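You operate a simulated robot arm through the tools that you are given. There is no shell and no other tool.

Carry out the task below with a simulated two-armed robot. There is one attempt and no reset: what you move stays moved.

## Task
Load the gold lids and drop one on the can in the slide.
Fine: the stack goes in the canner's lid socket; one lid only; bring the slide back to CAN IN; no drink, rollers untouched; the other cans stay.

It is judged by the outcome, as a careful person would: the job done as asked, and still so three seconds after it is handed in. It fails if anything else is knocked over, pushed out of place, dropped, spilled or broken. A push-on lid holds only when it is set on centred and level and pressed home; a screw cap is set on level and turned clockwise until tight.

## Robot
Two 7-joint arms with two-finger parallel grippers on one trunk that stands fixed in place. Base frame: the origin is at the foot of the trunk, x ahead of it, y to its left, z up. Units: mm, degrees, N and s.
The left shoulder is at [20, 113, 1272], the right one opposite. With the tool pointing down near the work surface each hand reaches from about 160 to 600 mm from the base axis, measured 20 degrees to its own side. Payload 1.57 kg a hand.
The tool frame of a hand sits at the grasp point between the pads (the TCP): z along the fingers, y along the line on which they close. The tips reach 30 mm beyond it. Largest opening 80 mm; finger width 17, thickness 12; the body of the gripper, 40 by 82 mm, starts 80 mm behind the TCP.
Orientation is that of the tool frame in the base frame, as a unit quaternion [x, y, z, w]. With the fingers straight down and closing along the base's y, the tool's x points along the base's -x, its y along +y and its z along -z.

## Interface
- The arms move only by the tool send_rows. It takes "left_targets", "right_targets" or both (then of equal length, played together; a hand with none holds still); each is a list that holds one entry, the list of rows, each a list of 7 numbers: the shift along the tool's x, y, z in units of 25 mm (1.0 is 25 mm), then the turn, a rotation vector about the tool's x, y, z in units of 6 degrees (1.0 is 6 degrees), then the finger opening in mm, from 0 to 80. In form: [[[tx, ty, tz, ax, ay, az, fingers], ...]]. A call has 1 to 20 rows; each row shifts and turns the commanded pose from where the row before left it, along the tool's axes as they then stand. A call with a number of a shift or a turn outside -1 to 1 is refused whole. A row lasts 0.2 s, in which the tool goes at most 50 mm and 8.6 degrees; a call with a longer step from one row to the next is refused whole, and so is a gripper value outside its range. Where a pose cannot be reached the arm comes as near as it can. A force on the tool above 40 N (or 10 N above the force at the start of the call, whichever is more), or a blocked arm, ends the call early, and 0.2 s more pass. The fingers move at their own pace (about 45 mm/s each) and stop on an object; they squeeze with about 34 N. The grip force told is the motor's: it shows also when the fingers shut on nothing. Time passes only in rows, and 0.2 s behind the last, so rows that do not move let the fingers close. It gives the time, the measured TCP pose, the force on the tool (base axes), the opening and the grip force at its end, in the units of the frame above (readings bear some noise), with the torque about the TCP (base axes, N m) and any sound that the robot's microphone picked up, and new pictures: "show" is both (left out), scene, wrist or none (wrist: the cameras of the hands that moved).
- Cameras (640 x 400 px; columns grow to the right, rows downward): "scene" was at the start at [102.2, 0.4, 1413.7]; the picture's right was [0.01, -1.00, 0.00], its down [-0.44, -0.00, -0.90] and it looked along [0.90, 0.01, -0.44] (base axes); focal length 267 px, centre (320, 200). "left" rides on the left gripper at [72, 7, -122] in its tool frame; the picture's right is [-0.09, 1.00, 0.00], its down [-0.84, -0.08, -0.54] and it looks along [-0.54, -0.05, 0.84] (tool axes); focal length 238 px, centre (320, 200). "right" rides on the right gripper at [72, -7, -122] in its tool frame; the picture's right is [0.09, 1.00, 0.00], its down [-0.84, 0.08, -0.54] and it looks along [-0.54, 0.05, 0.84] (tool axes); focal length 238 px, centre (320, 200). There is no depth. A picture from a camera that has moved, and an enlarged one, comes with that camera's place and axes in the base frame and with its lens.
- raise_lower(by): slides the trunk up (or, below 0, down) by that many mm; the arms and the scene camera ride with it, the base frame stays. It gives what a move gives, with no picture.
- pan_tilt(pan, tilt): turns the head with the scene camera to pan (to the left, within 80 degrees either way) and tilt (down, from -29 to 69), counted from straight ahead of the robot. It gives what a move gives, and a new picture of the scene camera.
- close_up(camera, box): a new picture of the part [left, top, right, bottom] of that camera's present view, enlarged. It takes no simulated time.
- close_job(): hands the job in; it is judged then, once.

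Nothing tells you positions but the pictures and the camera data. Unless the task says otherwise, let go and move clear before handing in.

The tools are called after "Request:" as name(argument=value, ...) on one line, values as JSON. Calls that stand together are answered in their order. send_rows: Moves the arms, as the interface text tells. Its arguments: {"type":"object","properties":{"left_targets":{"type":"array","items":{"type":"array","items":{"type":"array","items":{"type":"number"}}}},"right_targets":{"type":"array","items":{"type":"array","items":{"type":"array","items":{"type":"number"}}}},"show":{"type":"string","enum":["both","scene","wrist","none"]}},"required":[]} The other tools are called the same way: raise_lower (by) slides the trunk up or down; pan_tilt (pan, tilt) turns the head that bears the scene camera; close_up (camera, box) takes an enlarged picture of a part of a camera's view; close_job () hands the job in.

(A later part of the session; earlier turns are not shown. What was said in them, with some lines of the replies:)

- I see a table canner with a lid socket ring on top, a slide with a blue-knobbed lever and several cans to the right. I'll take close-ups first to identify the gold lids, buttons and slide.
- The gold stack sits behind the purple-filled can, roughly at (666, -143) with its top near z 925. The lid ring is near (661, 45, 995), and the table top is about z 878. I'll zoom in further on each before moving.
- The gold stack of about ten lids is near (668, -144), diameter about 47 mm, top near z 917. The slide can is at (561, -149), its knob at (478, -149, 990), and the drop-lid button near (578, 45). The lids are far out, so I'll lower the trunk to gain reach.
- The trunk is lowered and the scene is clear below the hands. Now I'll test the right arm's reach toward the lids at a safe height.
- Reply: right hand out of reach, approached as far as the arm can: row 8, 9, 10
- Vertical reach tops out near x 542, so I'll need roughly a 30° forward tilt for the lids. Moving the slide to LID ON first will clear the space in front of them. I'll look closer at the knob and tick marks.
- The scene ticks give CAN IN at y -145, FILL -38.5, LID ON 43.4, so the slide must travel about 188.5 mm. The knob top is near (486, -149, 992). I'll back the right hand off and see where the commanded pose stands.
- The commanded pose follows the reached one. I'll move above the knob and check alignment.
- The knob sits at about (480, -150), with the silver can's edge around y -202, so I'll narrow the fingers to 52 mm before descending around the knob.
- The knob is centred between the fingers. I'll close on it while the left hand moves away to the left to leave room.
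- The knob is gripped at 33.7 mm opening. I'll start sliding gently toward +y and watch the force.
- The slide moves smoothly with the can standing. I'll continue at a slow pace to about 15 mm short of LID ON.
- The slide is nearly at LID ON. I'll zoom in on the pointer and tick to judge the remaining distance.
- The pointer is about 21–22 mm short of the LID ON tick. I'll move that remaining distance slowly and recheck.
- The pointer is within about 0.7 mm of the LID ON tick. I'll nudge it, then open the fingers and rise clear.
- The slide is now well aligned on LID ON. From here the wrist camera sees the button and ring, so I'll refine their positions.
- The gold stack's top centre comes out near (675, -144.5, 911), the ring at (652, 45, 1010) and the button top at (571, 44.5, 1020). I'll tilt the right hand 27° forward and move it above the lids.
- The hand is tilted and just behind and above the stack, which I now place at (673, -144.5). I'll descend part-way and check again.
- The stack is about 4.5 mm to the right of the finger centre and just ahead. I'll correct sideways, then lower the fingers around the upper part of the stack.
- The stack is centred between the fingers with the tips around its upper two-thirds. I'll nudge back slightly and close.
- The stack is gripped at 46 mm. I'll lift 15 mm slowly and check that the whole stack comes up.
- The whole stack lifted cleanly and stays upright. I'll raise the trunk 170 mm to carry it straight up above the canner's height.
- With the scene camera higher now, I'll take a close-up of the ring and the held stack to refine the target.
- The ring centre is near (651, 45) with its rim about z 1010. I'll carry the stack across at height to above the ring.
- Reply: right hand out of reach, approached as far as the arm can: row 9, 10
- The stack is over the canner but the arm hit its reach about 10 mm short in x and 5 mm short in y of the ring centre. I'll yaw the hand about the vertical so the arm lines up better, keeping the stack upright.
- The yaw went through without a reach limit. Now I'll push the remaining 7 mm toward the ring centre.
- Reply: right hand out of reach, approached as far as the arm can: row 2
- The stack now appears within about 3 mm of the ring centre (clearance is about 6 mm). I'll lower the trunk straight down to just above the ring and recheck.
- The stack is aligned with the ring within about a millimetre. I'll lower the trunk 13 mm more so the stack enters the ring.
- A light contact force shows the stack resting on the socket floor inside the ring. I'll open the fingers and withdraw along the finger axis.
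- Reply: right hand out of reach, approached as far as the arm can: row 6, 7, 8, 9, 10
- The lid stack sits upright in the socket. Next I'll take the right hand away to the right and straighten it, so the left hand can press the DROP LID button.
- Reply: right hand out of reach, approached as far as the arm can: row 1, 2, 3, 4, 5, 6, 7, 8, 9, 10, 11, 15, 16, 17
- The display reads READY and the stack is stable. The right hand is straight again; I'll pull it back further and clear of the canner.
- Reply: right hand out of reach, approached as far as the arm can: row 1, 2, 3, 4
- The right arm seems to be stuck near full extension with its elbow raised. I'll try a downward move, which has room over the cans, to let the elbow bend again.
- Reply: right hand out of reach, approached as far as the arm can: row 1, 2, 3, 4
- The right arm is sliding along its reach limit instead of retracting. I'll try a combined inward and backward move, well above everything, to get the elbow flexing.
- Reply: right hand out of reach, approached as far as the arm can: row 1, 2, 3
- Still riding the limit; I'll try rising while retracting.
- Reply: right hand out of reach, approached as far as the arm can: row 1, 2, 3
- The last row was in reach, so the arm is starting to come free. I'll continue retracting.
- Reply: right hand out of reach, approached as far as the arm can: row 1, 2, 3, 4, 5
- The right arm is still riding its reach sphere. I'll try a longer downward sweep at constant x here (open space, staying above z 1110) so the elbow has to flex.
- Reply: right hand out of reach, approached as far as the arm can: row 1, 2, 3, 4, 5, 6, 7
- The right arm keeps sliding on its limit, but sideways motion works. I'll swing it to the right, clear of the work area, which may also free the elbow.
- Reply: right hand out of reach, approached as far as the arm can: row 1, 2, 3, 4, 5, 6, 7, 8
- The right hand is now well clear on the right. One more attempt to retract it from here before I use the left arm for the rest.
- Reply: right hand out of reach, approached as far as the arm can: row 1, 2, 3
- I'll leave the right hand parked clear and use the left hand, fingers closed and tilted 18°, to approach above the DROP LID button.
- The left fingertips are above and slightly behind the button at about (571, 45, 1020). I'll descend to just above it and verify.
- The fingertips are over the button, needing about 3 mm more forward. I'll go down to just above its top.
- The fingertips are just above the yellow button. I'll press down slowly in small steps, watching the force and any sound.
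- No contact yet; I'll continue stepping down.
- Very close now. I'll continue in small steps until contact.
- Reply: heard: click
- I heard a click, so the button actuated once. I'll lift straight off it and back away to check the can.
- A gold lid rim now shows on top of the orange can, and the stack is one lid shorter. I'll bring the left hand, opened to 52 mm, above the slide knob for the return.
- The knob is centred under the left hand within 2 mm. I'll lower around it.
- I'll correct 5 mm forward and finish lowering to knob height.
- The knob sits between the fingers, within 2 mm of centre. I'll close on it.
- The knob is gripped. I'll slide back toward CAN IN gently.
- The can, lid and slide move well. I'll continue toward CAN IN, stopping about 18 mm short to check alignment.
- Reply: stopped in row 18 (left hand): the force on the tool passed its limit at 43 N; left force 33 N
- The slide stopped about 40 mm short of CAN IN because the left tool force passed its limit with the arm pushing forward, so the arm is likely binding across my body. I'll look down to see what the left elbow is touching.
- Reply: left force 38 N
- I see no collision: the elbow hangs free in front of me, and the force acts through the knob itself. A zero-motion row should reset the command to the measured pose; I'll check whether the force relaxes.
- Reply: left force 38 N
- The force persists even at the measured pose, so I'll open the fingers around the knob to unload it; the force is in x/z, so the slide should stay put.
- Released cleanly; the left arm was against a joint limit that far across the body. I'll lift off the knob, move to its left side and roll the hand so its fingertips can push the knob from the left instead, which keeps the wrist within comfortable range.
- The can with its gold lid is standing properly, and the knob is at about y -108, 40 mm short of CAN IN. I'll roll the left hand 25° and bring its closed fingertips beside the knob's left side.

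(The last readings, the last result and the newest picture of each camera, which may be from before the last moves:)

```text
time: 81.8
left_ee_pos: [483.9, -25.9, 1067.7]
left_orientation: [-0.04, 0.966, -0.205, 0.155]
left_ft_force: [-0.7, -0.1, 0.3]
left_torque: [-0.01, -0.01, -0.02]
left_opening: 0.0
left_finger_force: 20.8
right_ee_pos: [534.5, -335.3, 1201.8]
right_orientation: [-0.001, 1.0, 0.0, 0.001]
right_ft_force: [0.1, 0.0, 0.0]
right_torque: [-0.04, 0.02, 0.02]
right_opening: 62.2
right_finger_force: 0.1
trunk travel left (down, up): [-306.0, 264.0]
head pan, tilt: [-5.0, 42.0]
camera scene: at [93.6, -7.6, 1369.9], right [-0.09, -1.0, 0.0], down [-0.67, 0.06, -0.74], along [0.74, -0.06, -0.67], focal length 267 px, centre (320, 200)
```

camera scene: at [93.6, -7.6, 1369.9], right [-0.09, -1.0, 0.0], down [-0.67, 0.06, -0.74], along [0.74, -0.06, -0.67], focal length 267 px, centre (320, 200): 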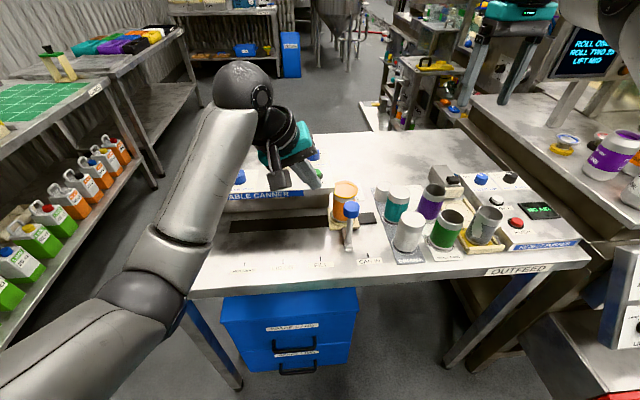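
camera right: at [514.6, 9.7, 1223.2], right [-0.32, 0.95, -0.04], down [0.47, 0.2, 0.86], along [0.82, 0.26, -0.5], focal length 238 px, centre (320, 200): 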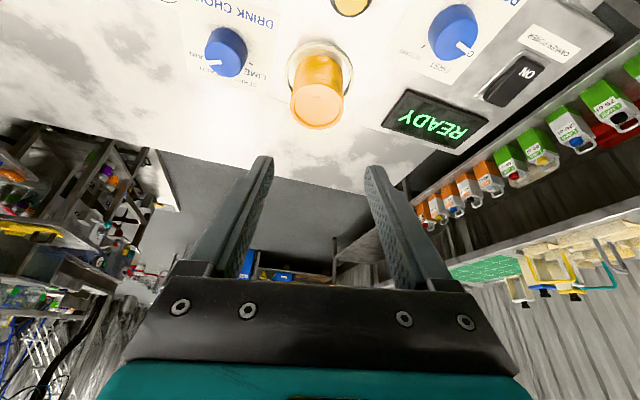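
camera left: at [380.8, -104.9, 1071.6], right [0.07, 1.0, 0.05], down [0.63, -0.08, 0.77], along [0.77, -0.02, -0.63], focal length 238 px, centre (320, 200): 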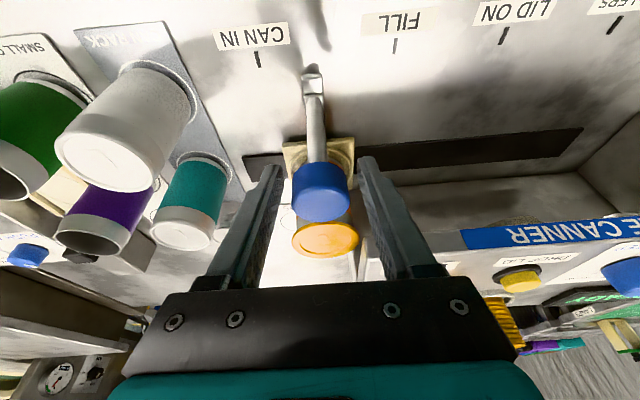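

The hand is rolled. I'll lower the fingertips to knob height on its left, leaving a gap.

Request:
send_rows(left_targets=[[[0.346, 0.054, 0.629, 0, 0, 0, 0], [0.346, 0.054, 0.629, 0, 0, 0, 0], [0.346, 0.054, 0.629, 0, 0, 0, 0], [0.346, 0.054, 0.629, 0, 0, 0, 0], [0, 0, 0, 0, 0, 0, 0]]], show="wrist")

Request:
close_up(camera="scene", box=[270, 130, 430, 280])

```text
time: 83.0
left_ee_pos: [471.7, -48.5, 998.8]
left_orientation: [-0.04, 0.966, -0.204, 0.155]
left_ft_force: [-0.1, -1.1, -0.6]
left_torque: [0.01, 0.01, -0.02]
left_opening: 0.0
left_finger_force: 20.8
right_ee_pos: [534.7, -335.2, 1203.2]
right_orientation: [-0.001, 1.0, 0.0, 0.0]
right_ft_force: [0.6, 0.3, -0.1]
right_torque: [0.03, 0.01, -0.03]
right_opening: 62.0
right_finger_force: 0.0
trunk travel left (down, up): [-306.0, 264.0]
head pan, tilt: [-5.0, 42.0]
camera left: at [366.2, -6.3, 1083.3], right [0.07, 0.92, -0.38], down [0.62, 0.25, 0.74], along [0.78, -0.29, -0.56], focal length 238 px, centre (320, 200)
```

left: 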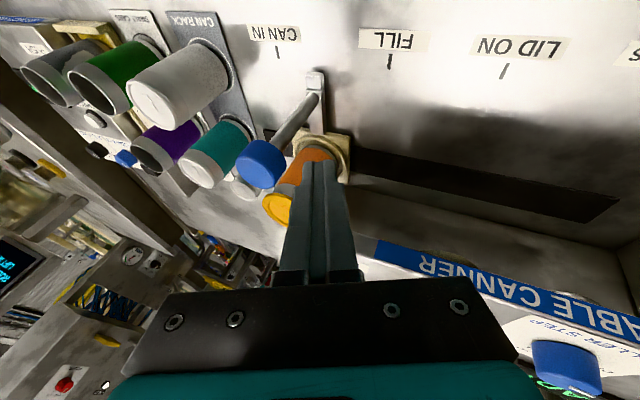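

```text
2.67 times, centred on (350, 205) of scene
camera zoom: at [93.6, -7.6, 1369.9], right [-0.09, -1.0, 0.0], down [-0.67, 0.06, -0.74], along [0.74, -0.06, -0.67], focal length 713 px, centre (240, 187)
```

zoom: 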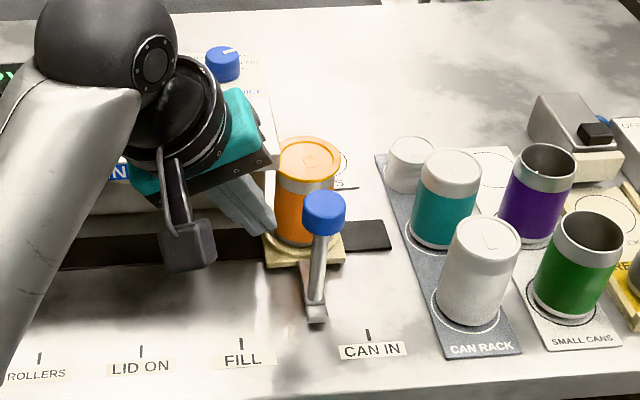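

The fingertips are at knob height, about 20 mm to its left, with clear space around. I'll push in −y in 5 mm steps until contact.

Request:
send_rows(left_targets=[[[0.0282, -0.1826, 0.0767, 0, 0, 0, 0], [0.0282, -0.1826, 0.0767, 0, 0, 0, 0], [0.0282, -0.1826, 0.0767, 0, 0, 0, 0], [0.0169, -0.1096, 0.046, 0, 0, 0, 0], [0.0113, -0.073, 0.0307, 0, 0, 0, 0], [0.0113, -0.073, 0.0307, 0, 0, 0, 0]]], show="wrist")

Request:
close_up(camera="scene", box=[300, 150, 420, 280])

```text
time: 84.4
left_ee_pos: [471.4, -71.1, 1000.3]
left_orientation: [-0.041, 0.966, -0.203, 0.155]
left_ft_force: [-0.6, 1.4, 0.4]
left_torque: [0.02, 0.03, 0.01]
left_opening: 0.0
left_finger_force: 21.2
right_ee_pos: [534.7, -334.3, 1202.9]
right_orientation: [-0.002, 1.0, -0.001, 0.001]
right_ft_force: [0.4, 0.3, -0.5]
right_torque: [-0.01, -0.01, -0.03]
right_opening: 61.9
right_finger_force: 0.1
trunk travel left (down, up): [-306.0, 264.0]
head pan, tilt: [-5.0, 42.0]
camera left: at [365.7, -29.1, 1084.0], right [0.07, 0.92, -0.38], down [0.62, 0.25, 0.74], along [0.78, -0.29, -0.56], focal length 238 px, centre (320, 200)
```

left: 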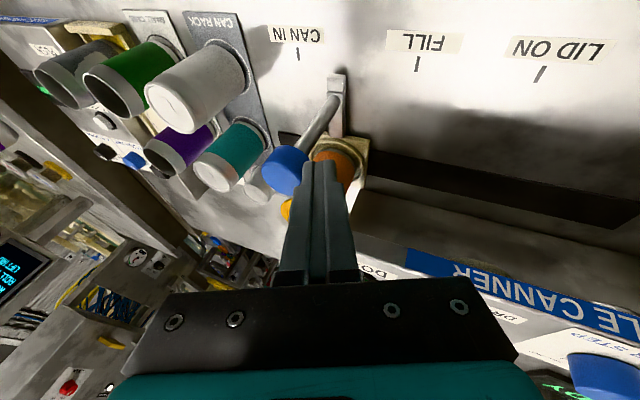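

```text
3.08 times, centred on (360, 215) of scene
camera zoom: at [93.5, -7.6, 1369.9], right [-0.09, -1.0, 0.0], down [-0.67, 0.06, -0.74], along [0.74, -0.06, -0.67], focal length 822 px, centre (197, 154)
```

zoom: 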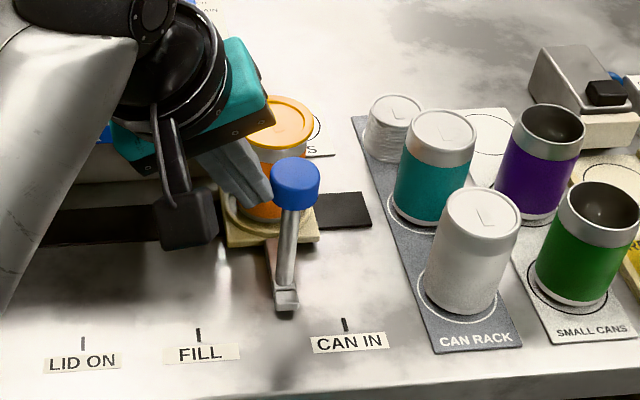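

The tip is touching the knob's left side. I'll keep pushing in 4 mm steps.

Request:
send_rows(left_targets=[[[0.0113, -0.073, 0.0307, 0, 0, 0, 0], [0.017, -0.11, 0.046, 0, 0, 0, 0], [0.0226, -0.146, 0.0614, 0, 0, 0, 0], [0.0226, -0.146, 0.0614, 0, 0, 0, 0], [0.017, -0.11, 0.046, 0, 0, 0, 0], [0.0113, -0.073, 0.0307, 0, 0, 0, 0], [0, 0, 0, 0, 0, 0, 0]]], show="wrist")

Request:
close_up(camera="scene", box=[300, 150, 420, 280])

```text
time: 86.0
left_ee_pos: [472.4, -90.0, 1001.7]
left_orientation: [-0.04, 0.966, -0.203, 0.155]
left_ft_force: [-0.2, 0.6, -0.5]
left_torque: [0.0, -0.01, -0.03]
left_opening: 0.1
left_finger_force: 21.2
right_ee_pos: [534.6, -335.6, 1202.0]
right_orientation: [-0.001, 1.0, 0.0, 0.0]
right_ft_force: [0.4, 0.9, 0.1]
right_torque: [-0.03, -0.03, 0.03]
right_opening: 62.0
right_finger_force: 0.0
trunk travel left (down, up): [-306.0, 264.0]
head pan, tilt: [-5.0, 42.0]
camera left: at [365.6, -46.9, 1084.0], right [0.07, 0.92, -0.38], down [0.62, 0.25, 0.74], along [0.78, -0.29, -0.56], focal length 238 px, centre (320, 200)
```

left: 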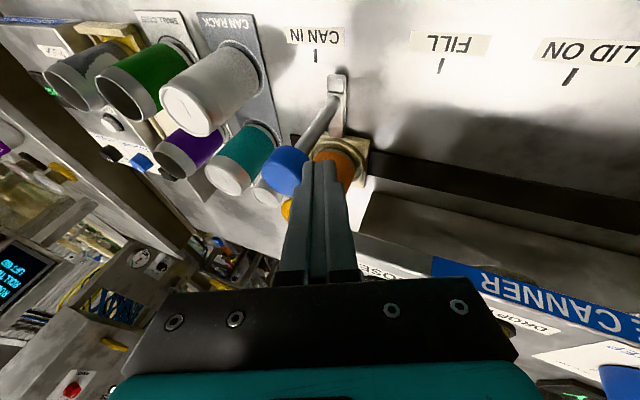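

```text
3.08 times, centred on (360, 215) of scene
camera zoom: at [93.6, -7.6, 1369.9], right [-0.09, -1.0, 0.0], down [-0.67, 0.06, -0.74], along [0.74, -0.06, -0.67], focal length 822 px, centre (197, 154)
```

zoom: 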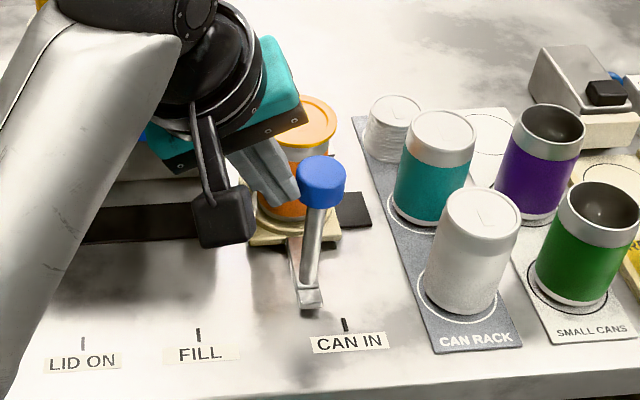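

About 19 mm remain to the CAN IN tick. I'll push another 14 mm and check again.

Request:
send_rows(left_targets=[[[0.0113, -0.073, 0.0307, 0, 0, 0, 0], [0.017, -0.11, 0.046, 0, 0, 0, 0], [0.0226, -0.146, 0.0614, 0, 0, 0, 0], [0.017, -0.11, 0.046, 0, 0, 0, 0], [0.0113, -0.073, 0.0307, 0, 0, 0, 0], [0, 0, 0, 0, 0, 0, 0]]], show="none")

Request:
close_up(camera="left", box=[260, 20, 400, 140])

Request:
close_up(camera="scene", box=[330, 220, 400, 280])

```text
time: 87.4
left_ee_pos: [471.5, -102.6, 1001.5]
left_orientation: [-0.039, 0.966, -0.204, 0.155]
left_ft_force: [-0.8, 0.1, -0.4]
left_torque: [0.01, -0.01, 0.01]
left_opening: 0.0
left_finger_force: 21.2
right_ee_pos: [533.6, -335.0, 1203.2]
right_orientation: [-0.001, 1.0, 0.0, 0.001]
right_ft_force: [1.0, -0.2, 0.2]
right_torque: [0.01, 0.01, -0.01]
right_opening: 62.1
right_finger_force: 0.1
trunk travel left (down, up): [-306.0, 264.0]
head pan, tilt: [-5.0, 42.0]
```

```text
3.33 times, centred on (330, 80) of left
camera zoom: at [365.9, -60.8, 1084.0], right [0.07, 0.92, -0.38], down [0.62, 0.25, 0.74], along [0.78, -0.29, -0.56], focal length 794 px, centre (287, 600)
```

zoom: 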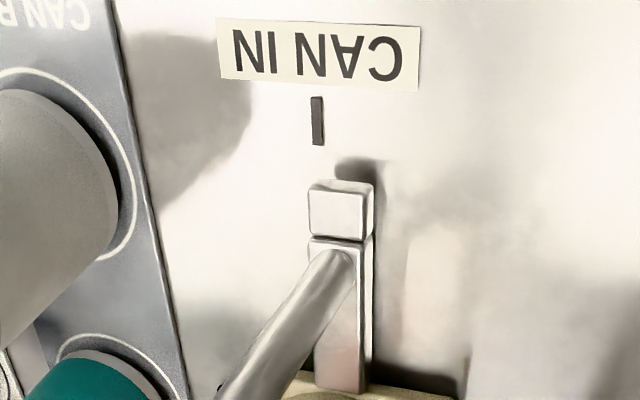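

```text
6.67 times, centred on (365, 250) of scene
camera zoom: at [93.6, -7.6, 1369.9], right [-0.09, -1.0, 0.0], down [-0.67, 0.06, -0.74], along [0.74, -0.06, -0.67], focal length 1782 px, centre (20, -133)
```

zoom: 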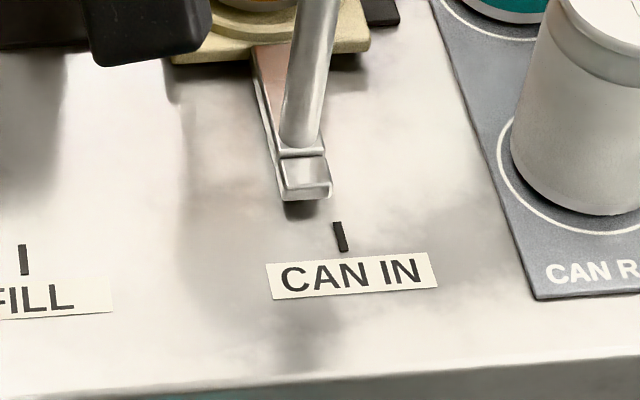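

The pointer is about 6 mm short of the CAN IN tick. I'll push 6 mm more in small steps.

Request:
send_rows(left_targets=[[[0.0085, -0.055, 0.023, 0, 0, 0, 0], [0.0113, -0.073, 0.0307, 0, 0, 0, 0], [0.0085, -0.055, 0.023, 0, 0, 0, 0], [0.0056, -0.036, 0.0153, 0, 0, 0, 0], [0, 0, 0, 0, 0, 0, 0]]], show="none")

Request:
close_up(camera="left", box=[260, 20, 400, 140])

Request:
close_up(camera="scene", box=[330, 220, 400, 280])

```text
time: 88.6
left_ee_pos: [470.2, -109.7, 999.1]
left_orientation: [-0.04, 0.966, -0.204, 0.154]
left_ft_force: [0.6, 0.3, -0.4]
left_torque: [0.02, 0.0, -0.01]
left_opening: 0.0
left_finger_force: 21.6
right_ee_pos: [535.0, -335.3, 1202.9]
right_orientation: [0.0, 1.0, 0.0, 0.0]
right_ft_force: [-0.2, -0.4, -0.5]
right_torque: [0.02, 0.01, -0.02]
right_opening: 62.0
right_finger_force: 0.1
trunk travel left (down, up): [-306.0, 264.0]
head pan, tilt: [-5.0, 42.0]
```

```text
3.33 times, centred on (330, 80) of left
camera zoom: at [365.3, -67.2, 1083.3], right [0.07, 0.92, -0.38], down [0.62, 0.25, 0.74], along [0.78, -0.29, -0.56], focal length 794 px, centre (287, 600)
```

zoom: 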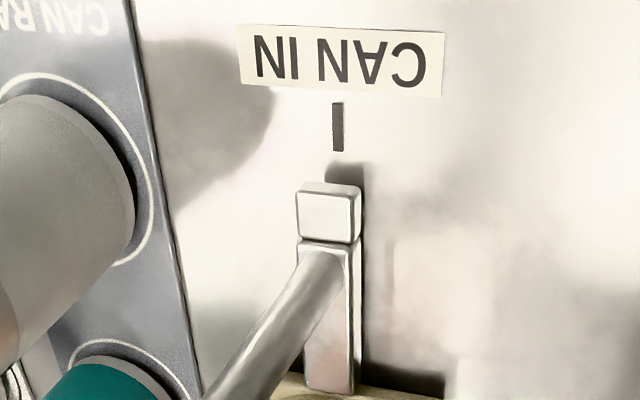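

```text
6.67 times, centred on (365, 250) of scene
camera zoom: at [93.6, -7.6, 1369.9], right [-0.09, -1.0, 0.0], down [-0.67, 0.06, -0.74], along [0.74, -0.06, -0.67], focal length 1782 px, centre (20, -133)
```

zoom: 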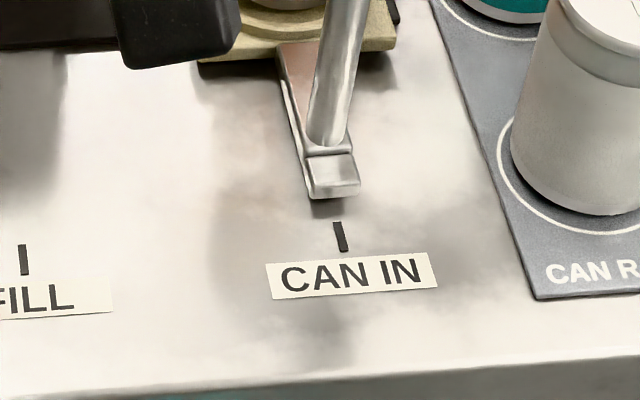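

The pointer looks at the CAN IN tick allowing for parallax. I'll pull the left hand away and up, then compare with the very first picture from the same camera pose.

Request:
send_rows(left_targets=[[[-0.0564, 0.365, -0.153, 0, 0, 0, 0], [-0.1128, 0.73, -0.307, 0, 0, 0, 0], [-0.1128, 0.73, -0.307, 0, 0, 0, 0], [-0.226, -0.326, -0.695, 0, 0, 0, 0], [-0.226, -0.326, -0.695, 0, 0, 0, 0], [-0.226, -0.326, -0.695, 0, 0, 0, 0], [-0.226, -0.326, -0.695, 0, 0, 0, 0], [-0.226, -0.326, -0.695, 0, 0, 0, 0], [-0.1128, 0.73, -0.307, 0, 0, 0, 0], [-0.1128, 0.73, -0.307, 0, 0, 0, 0], [-0.1128, 0.73, -0.307, 0, 0, 0, 0], [-0.1128, 0.73, -0.307, -0.79, 0, 0.257, 0], [-0.1128, 0.73, -0.307, -0.79, 0, 0.257, 0], [0, 0.8, -0.2, -0.79, 0, 0.257, 0], [0, 0.8, -0.2, -0.79, 0, 0.257, 0], [0, 0.8, -0.2, -0.79, 0, 0.257, 0], [0.6, 0.8, -0.2, 0, 0, 0, 0], [0.6, 0.8, 0, 0, 0, 0, 0]]], show="scene")

```text
time: 92.4
left_ee_pos: [433.5, 141.6, 1104.5]
left_orientation: [-0.007, 0.988, 0.01, 0.156]
left_ft_force: [-0.3, 0.4, -0.6]
left_torque: [-0.02, -0.01, 0.01]
left_opening: 0.0
left_finger_force: 21.4
right_ee_pos: [534.9, -335.7, 1202.6]
right_orientation: [-0.001, 1.0, -0.001, 0.0]
right_ft_force: [-0.1, -0.3, -0.1]
right_torque: [-0.03, 0.01, 0.02]
right_opening: 62.2
right_finger_force: 0.0
trunk travel left (down, up): [-306.0, 264.0]
head pan, tilt: [-5.0, 42.0]
camera scene: at [93.4, -7.3, 1369.9], right [-0.09, -1.0, 0.0], down [-0.67, 0.06, -0.74], along [0.74, -0.06, -0.67], focal length 267 px, centre (320, 200)
```

scene: 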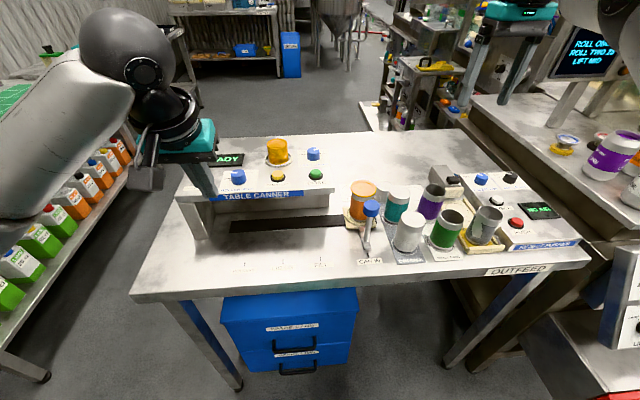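

The left hand is clear. Now I'll restore the original camera pose to compare the slide and the neighbours with the first picture.

Request:
raise_lower(by=19)

Request:
pan_tilt(pan=0.4, tilt=25.9)

Request:
close_up(camera="scene", box=[360, 285, 440, 385])

Request:
close_up(camera="scene", box=[340, 250, 500, 390])

Request:
close_up(camera="scene", box=[355, 258, 419, 298])

Request:
close_up(camera="scene", box=[190, 220, 390, 345])

```text
time: 93.0
left_ee_pos: [434.9, 140.7, 1124.2]
left_orientation: [-0.006, 0.988, 0.009, 0.156]
left_ft_force: [0.1, 0.1, 0.3]
left_torque: [-0.03, 0.0, -0.02]
left_opening: 0.0
left_finger_force: 21.2
right_ee_pos: [535.4, -335.0, 1222.5]
right_orientation: [-0.001, 1.0, 0.0, 0.0]
right_ft_force: [-0.5, 0.3, -0.5]
right_torque: [-0.01, -0.01, -0.01]
right_opening: 61.9
right_finger_force: 0.1
trunk travel left (down, up): [-325.0, 245.0]
head pan, tilt: [-5.0, 42.0]
```

```text
time: 93.8
left_ee_pos: [433.3, 141.2, 1123.4]
left_orientation: [-0.006, 0.988, 0.01, 0.156]
left_ft_force: [-0.4, -0.2, 0.3]
left_torque: [0.03, 0.03, 0.01]
left_opening: 0.2
left_finger_force: 21.5
right_ee_pos: [534.9, -334.8, 1221.2]
right_orientation: [-0.001, 1.0, 0.0, 0.0]
right_ft_force: [0.0, -0.2, -0.1]
right_torque: [0.03, -0.02, -0.01]
right_opening: 62.3
right_finger_force: 0.1
trunk travel left (down, up): [-325.0, 245.0]
head pan, tilt: [0.4, 25.9]
camera scene: at [102.2, 0.3, 1413.6], right [0.01, -1.0, 0.0], down [-0.44, 0.0, -0.9], along [0.9, 0.01, -0.44], focal length 267 px, centre (320, 200)
```

scene: 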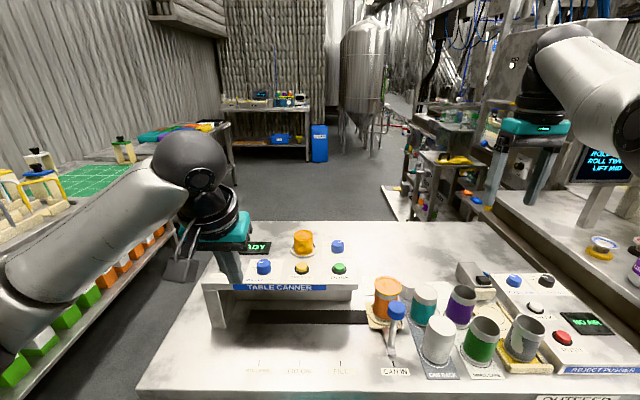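

```text
4.00 times, centred on (400, 335) of scene
camera zoom: at [102.2, 0.3, 1413.6], right [0.01, -1.0, 0.0], down [-0.44, 0.0, -0.9], along [0.9, 0.01, -0.44], focal length 1069 px, centre (0, -340)
```

zoom: 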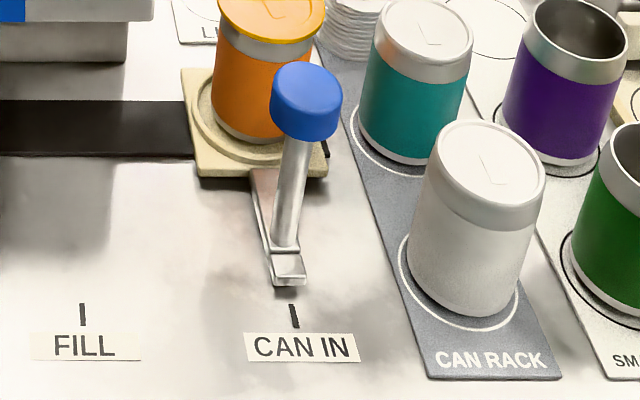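

```text
2.86 times, centred on (420, 320) of scene
camera zoom: at [102.2, 0.3, 1413.6], right [0.01, -1.0, 0.0], down [-0.44, 0.0, -0.9], along [0.9, 0.01, -0.44], focal length 764 px, centre (34, -143)
```

zoom: 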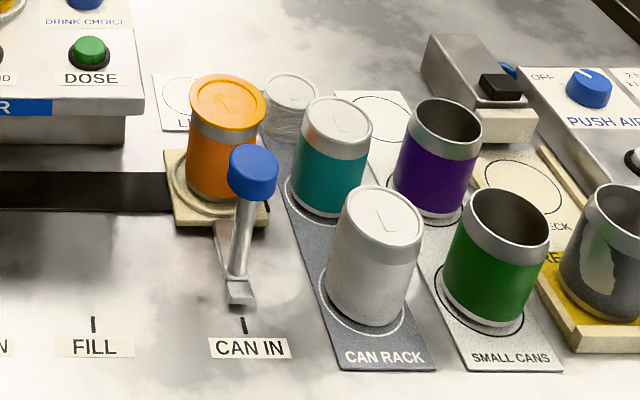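

```text
10.00 times, centred on (387, 278) of scene
camera zoom: at [102.2, 0.3, 1413.6], right [0.01, -1.0, 0.0], down [-0.44, 0.0, -0.9], along [0.9, 0.01, -0.44], focal length 2672 px, centre (-350, -580)
```

zoom: 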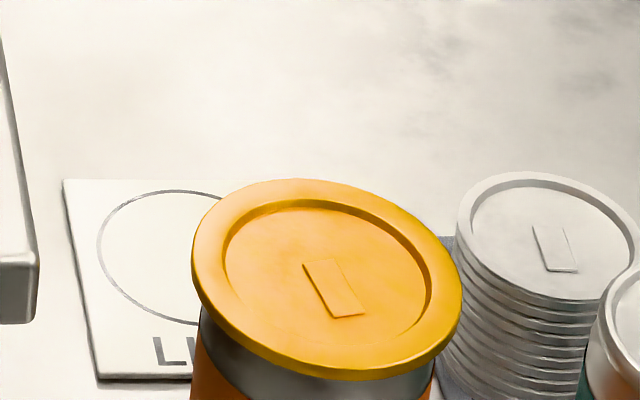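

```text
3.20 times, centred on (290, 282) of scene
camera zoom: at [102.2, 0.3, 1413.6], right [0.01, -1.0, 0.0], down [-0.44, 0.0, -0.9], along [0.9, 0.01, -0.44], focal length 855 px, centre (416, -64)
```

zoom: 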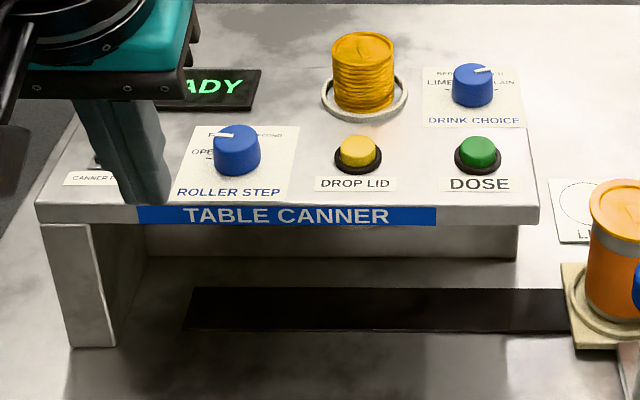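

The slide pointer matches its original CAN IN position within about a millimetre, one gold lid sits centred and level on the can, and the neighbours are unchanged. I'll move the left hand fully clear and take a last look.

Request:
send_rows(left_targets=[[[0.2, 0.8, -0.5, 0, 0, 0, 0], [0.2, 0.9, -0.5, 0, 0, 0, 0], [0.2, 0.9, -0.5, 0, 0, 0, 0], [0.2, 0.9, -0.4, 0, 0, 0, 0], [0.2, 0.9, -0.3, 0, 0, 0, 0], [0.2, 0.9, 0, 0, 0, 0, 0], [0, 0.8, 0, 0, 0, 0, 0], [0, 0, 0, 0, 0, 0, 0], [0, 0, 0, 0, 0, 0, 0]]], show="scene")

Request:
close_up(camera="scene", box=[190, 220, 390, 345])

Request:
close_up(camera="scene", box=[440, 250, 640, 400])

Request:
close_up(camera="scene", box=[270, 215, 350, 275])

Request:
close_up(camera="scene", box=[355, 265, 435, 345])

```text
time: 95.8
left_ee_pos: [386.2, 291.8, 1168.9]
left_orientation: [-0.007, 0.988, 0.01, 0.156]
left_ft_force: [0.3, -0.1, -0.8]
left_torque: [-0.01, 0.0, -0.01]
left_opening: 0.0
left_finger_force: 21.4
right_ee_pos: [534.4, -334.4, 1223.1]
right_orientation: [-0.001, 1.0, 0.001, 0.0]
right_ft_force: [0.9, -0.4, -0.4]
right_torque: [0.03, 0.01, -0.01]
right_opening: 62.1
right_finger_force: 0.0
trunk travel left (down, up): [-325.0, 245.0]
head pan, tilt: [0.4, 25.9]
camera scene: at [102.1, 0.4, 1413.7], right [0.01, -1.0, 0.0], down [-0.44, 0.0, -0.9], along [0.9, 0.01, -0.44], focal length 267 px, centre (320, 200)
```

scene: 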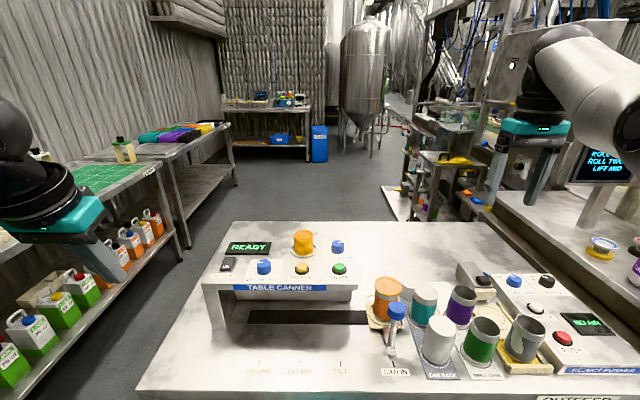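

```text
3.20 times, centred on (290, 282) of scene
camera zoom: at [102.1, 0.4, 1413.7], right [0.01, -1.0, 0.0], down [-0.44, 0.0, -0.9], along [0.9, 0.01, -0.44], focal length 855 px, centre (416, -64)
```

zoom: 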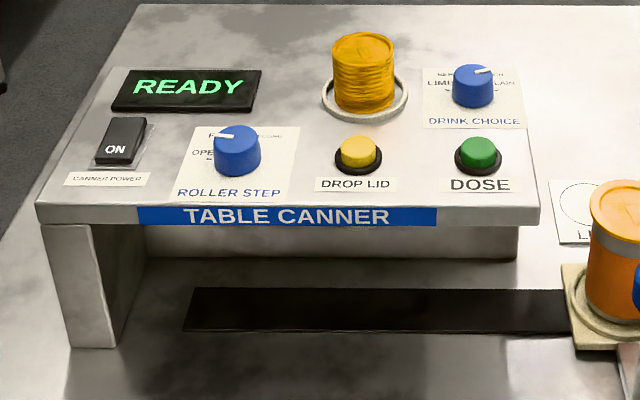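

```text
2.67 times, centred on (540, 325) of scene
camera zoom: at [102.1, 0.4, 1413.7], right [0.01, -1.0, 0.0], down [-0.44, 0.0, -0.9], along [0.9, 0.01, -0.44], focal length 713 px, centre (-267, -133)
```

zoom: 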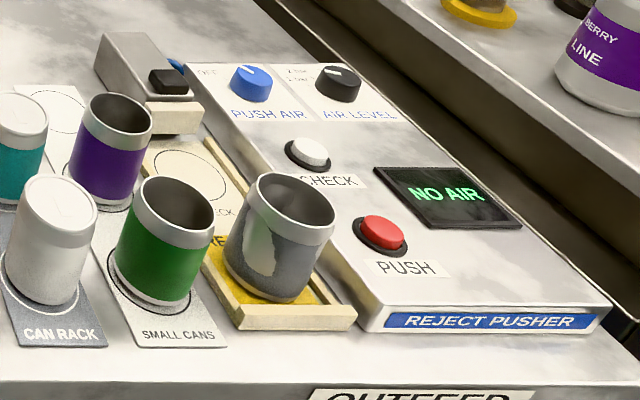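

```text
6.67 times, centred on (310, 245) of scene
camera zoom: at [102.1, 0.4, 1413.7], right [0.01, -1.0, 0.0], down [-0.44, 0.0, -0.9], along [0.9, 0.01, -0.44], focal length 1782 px, centre (387, -100)
```

zoom: 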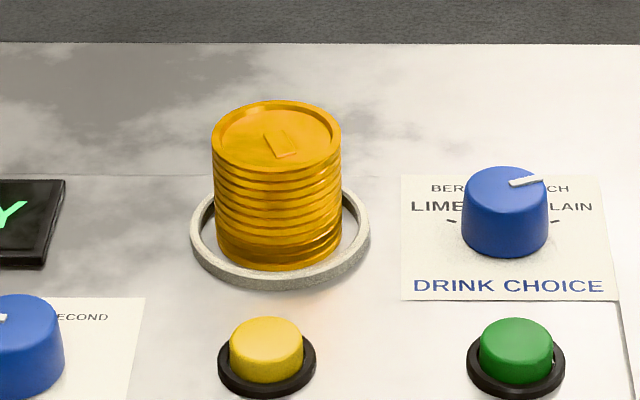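

```text
5.00 times, centred on (395, 305) of scene
camera zoom: at [102.1, 0.4, 1413.7], right [0.01, -1.0, 0.0], down [-0.44, 0.0, -0.9], along [0.9, 0.01, -0.44], focal length 1336 px, centre (-55, -325)
```

zoom: 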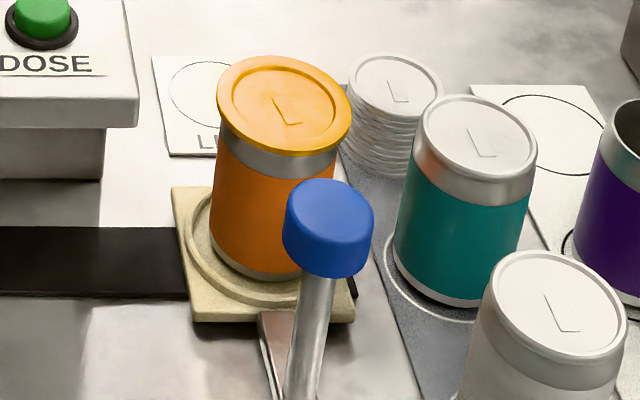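

The stack stands in the socket, and one gold lid sits level on the orange can. The slide is back at CAN IN, the drink and roller knobs are where they were, and the other cans are undisturbed. Both hands are empty and clear, so I'm handing the job in.

Request:
close_job()

```text
The job is handed in.
```

The job is done and handed in. The gold lid stack is in the canner's lid socket, and one lid sits level on the orange can. The slide is back at CAN IN, within about 1 mm of where it started.

- **Lid drop:** I pressed DROP LID once with the slide on its LID ON mark and heard a single click. DOSE and the drink and roller knobs were not touched, and the display still reads READY.
- **Lid position:** by the pictures the lid may be 1–2 mm to the right of centre on the can. I could not measure it more closely than that.
- **Slide return:** the left arm hit a joint limit about 40 mm short of CAN IN and stopped there on its force limit. I let go and pushed the knob the rest of the way from its left side. The can and lid stayed upright.
- **Right arm:** after setting down the stack it locked near full reach and would not pull back. It is parked empty on the right, well above the table.

In the last pictures the other cans and the reject pusher panel look unmoved.
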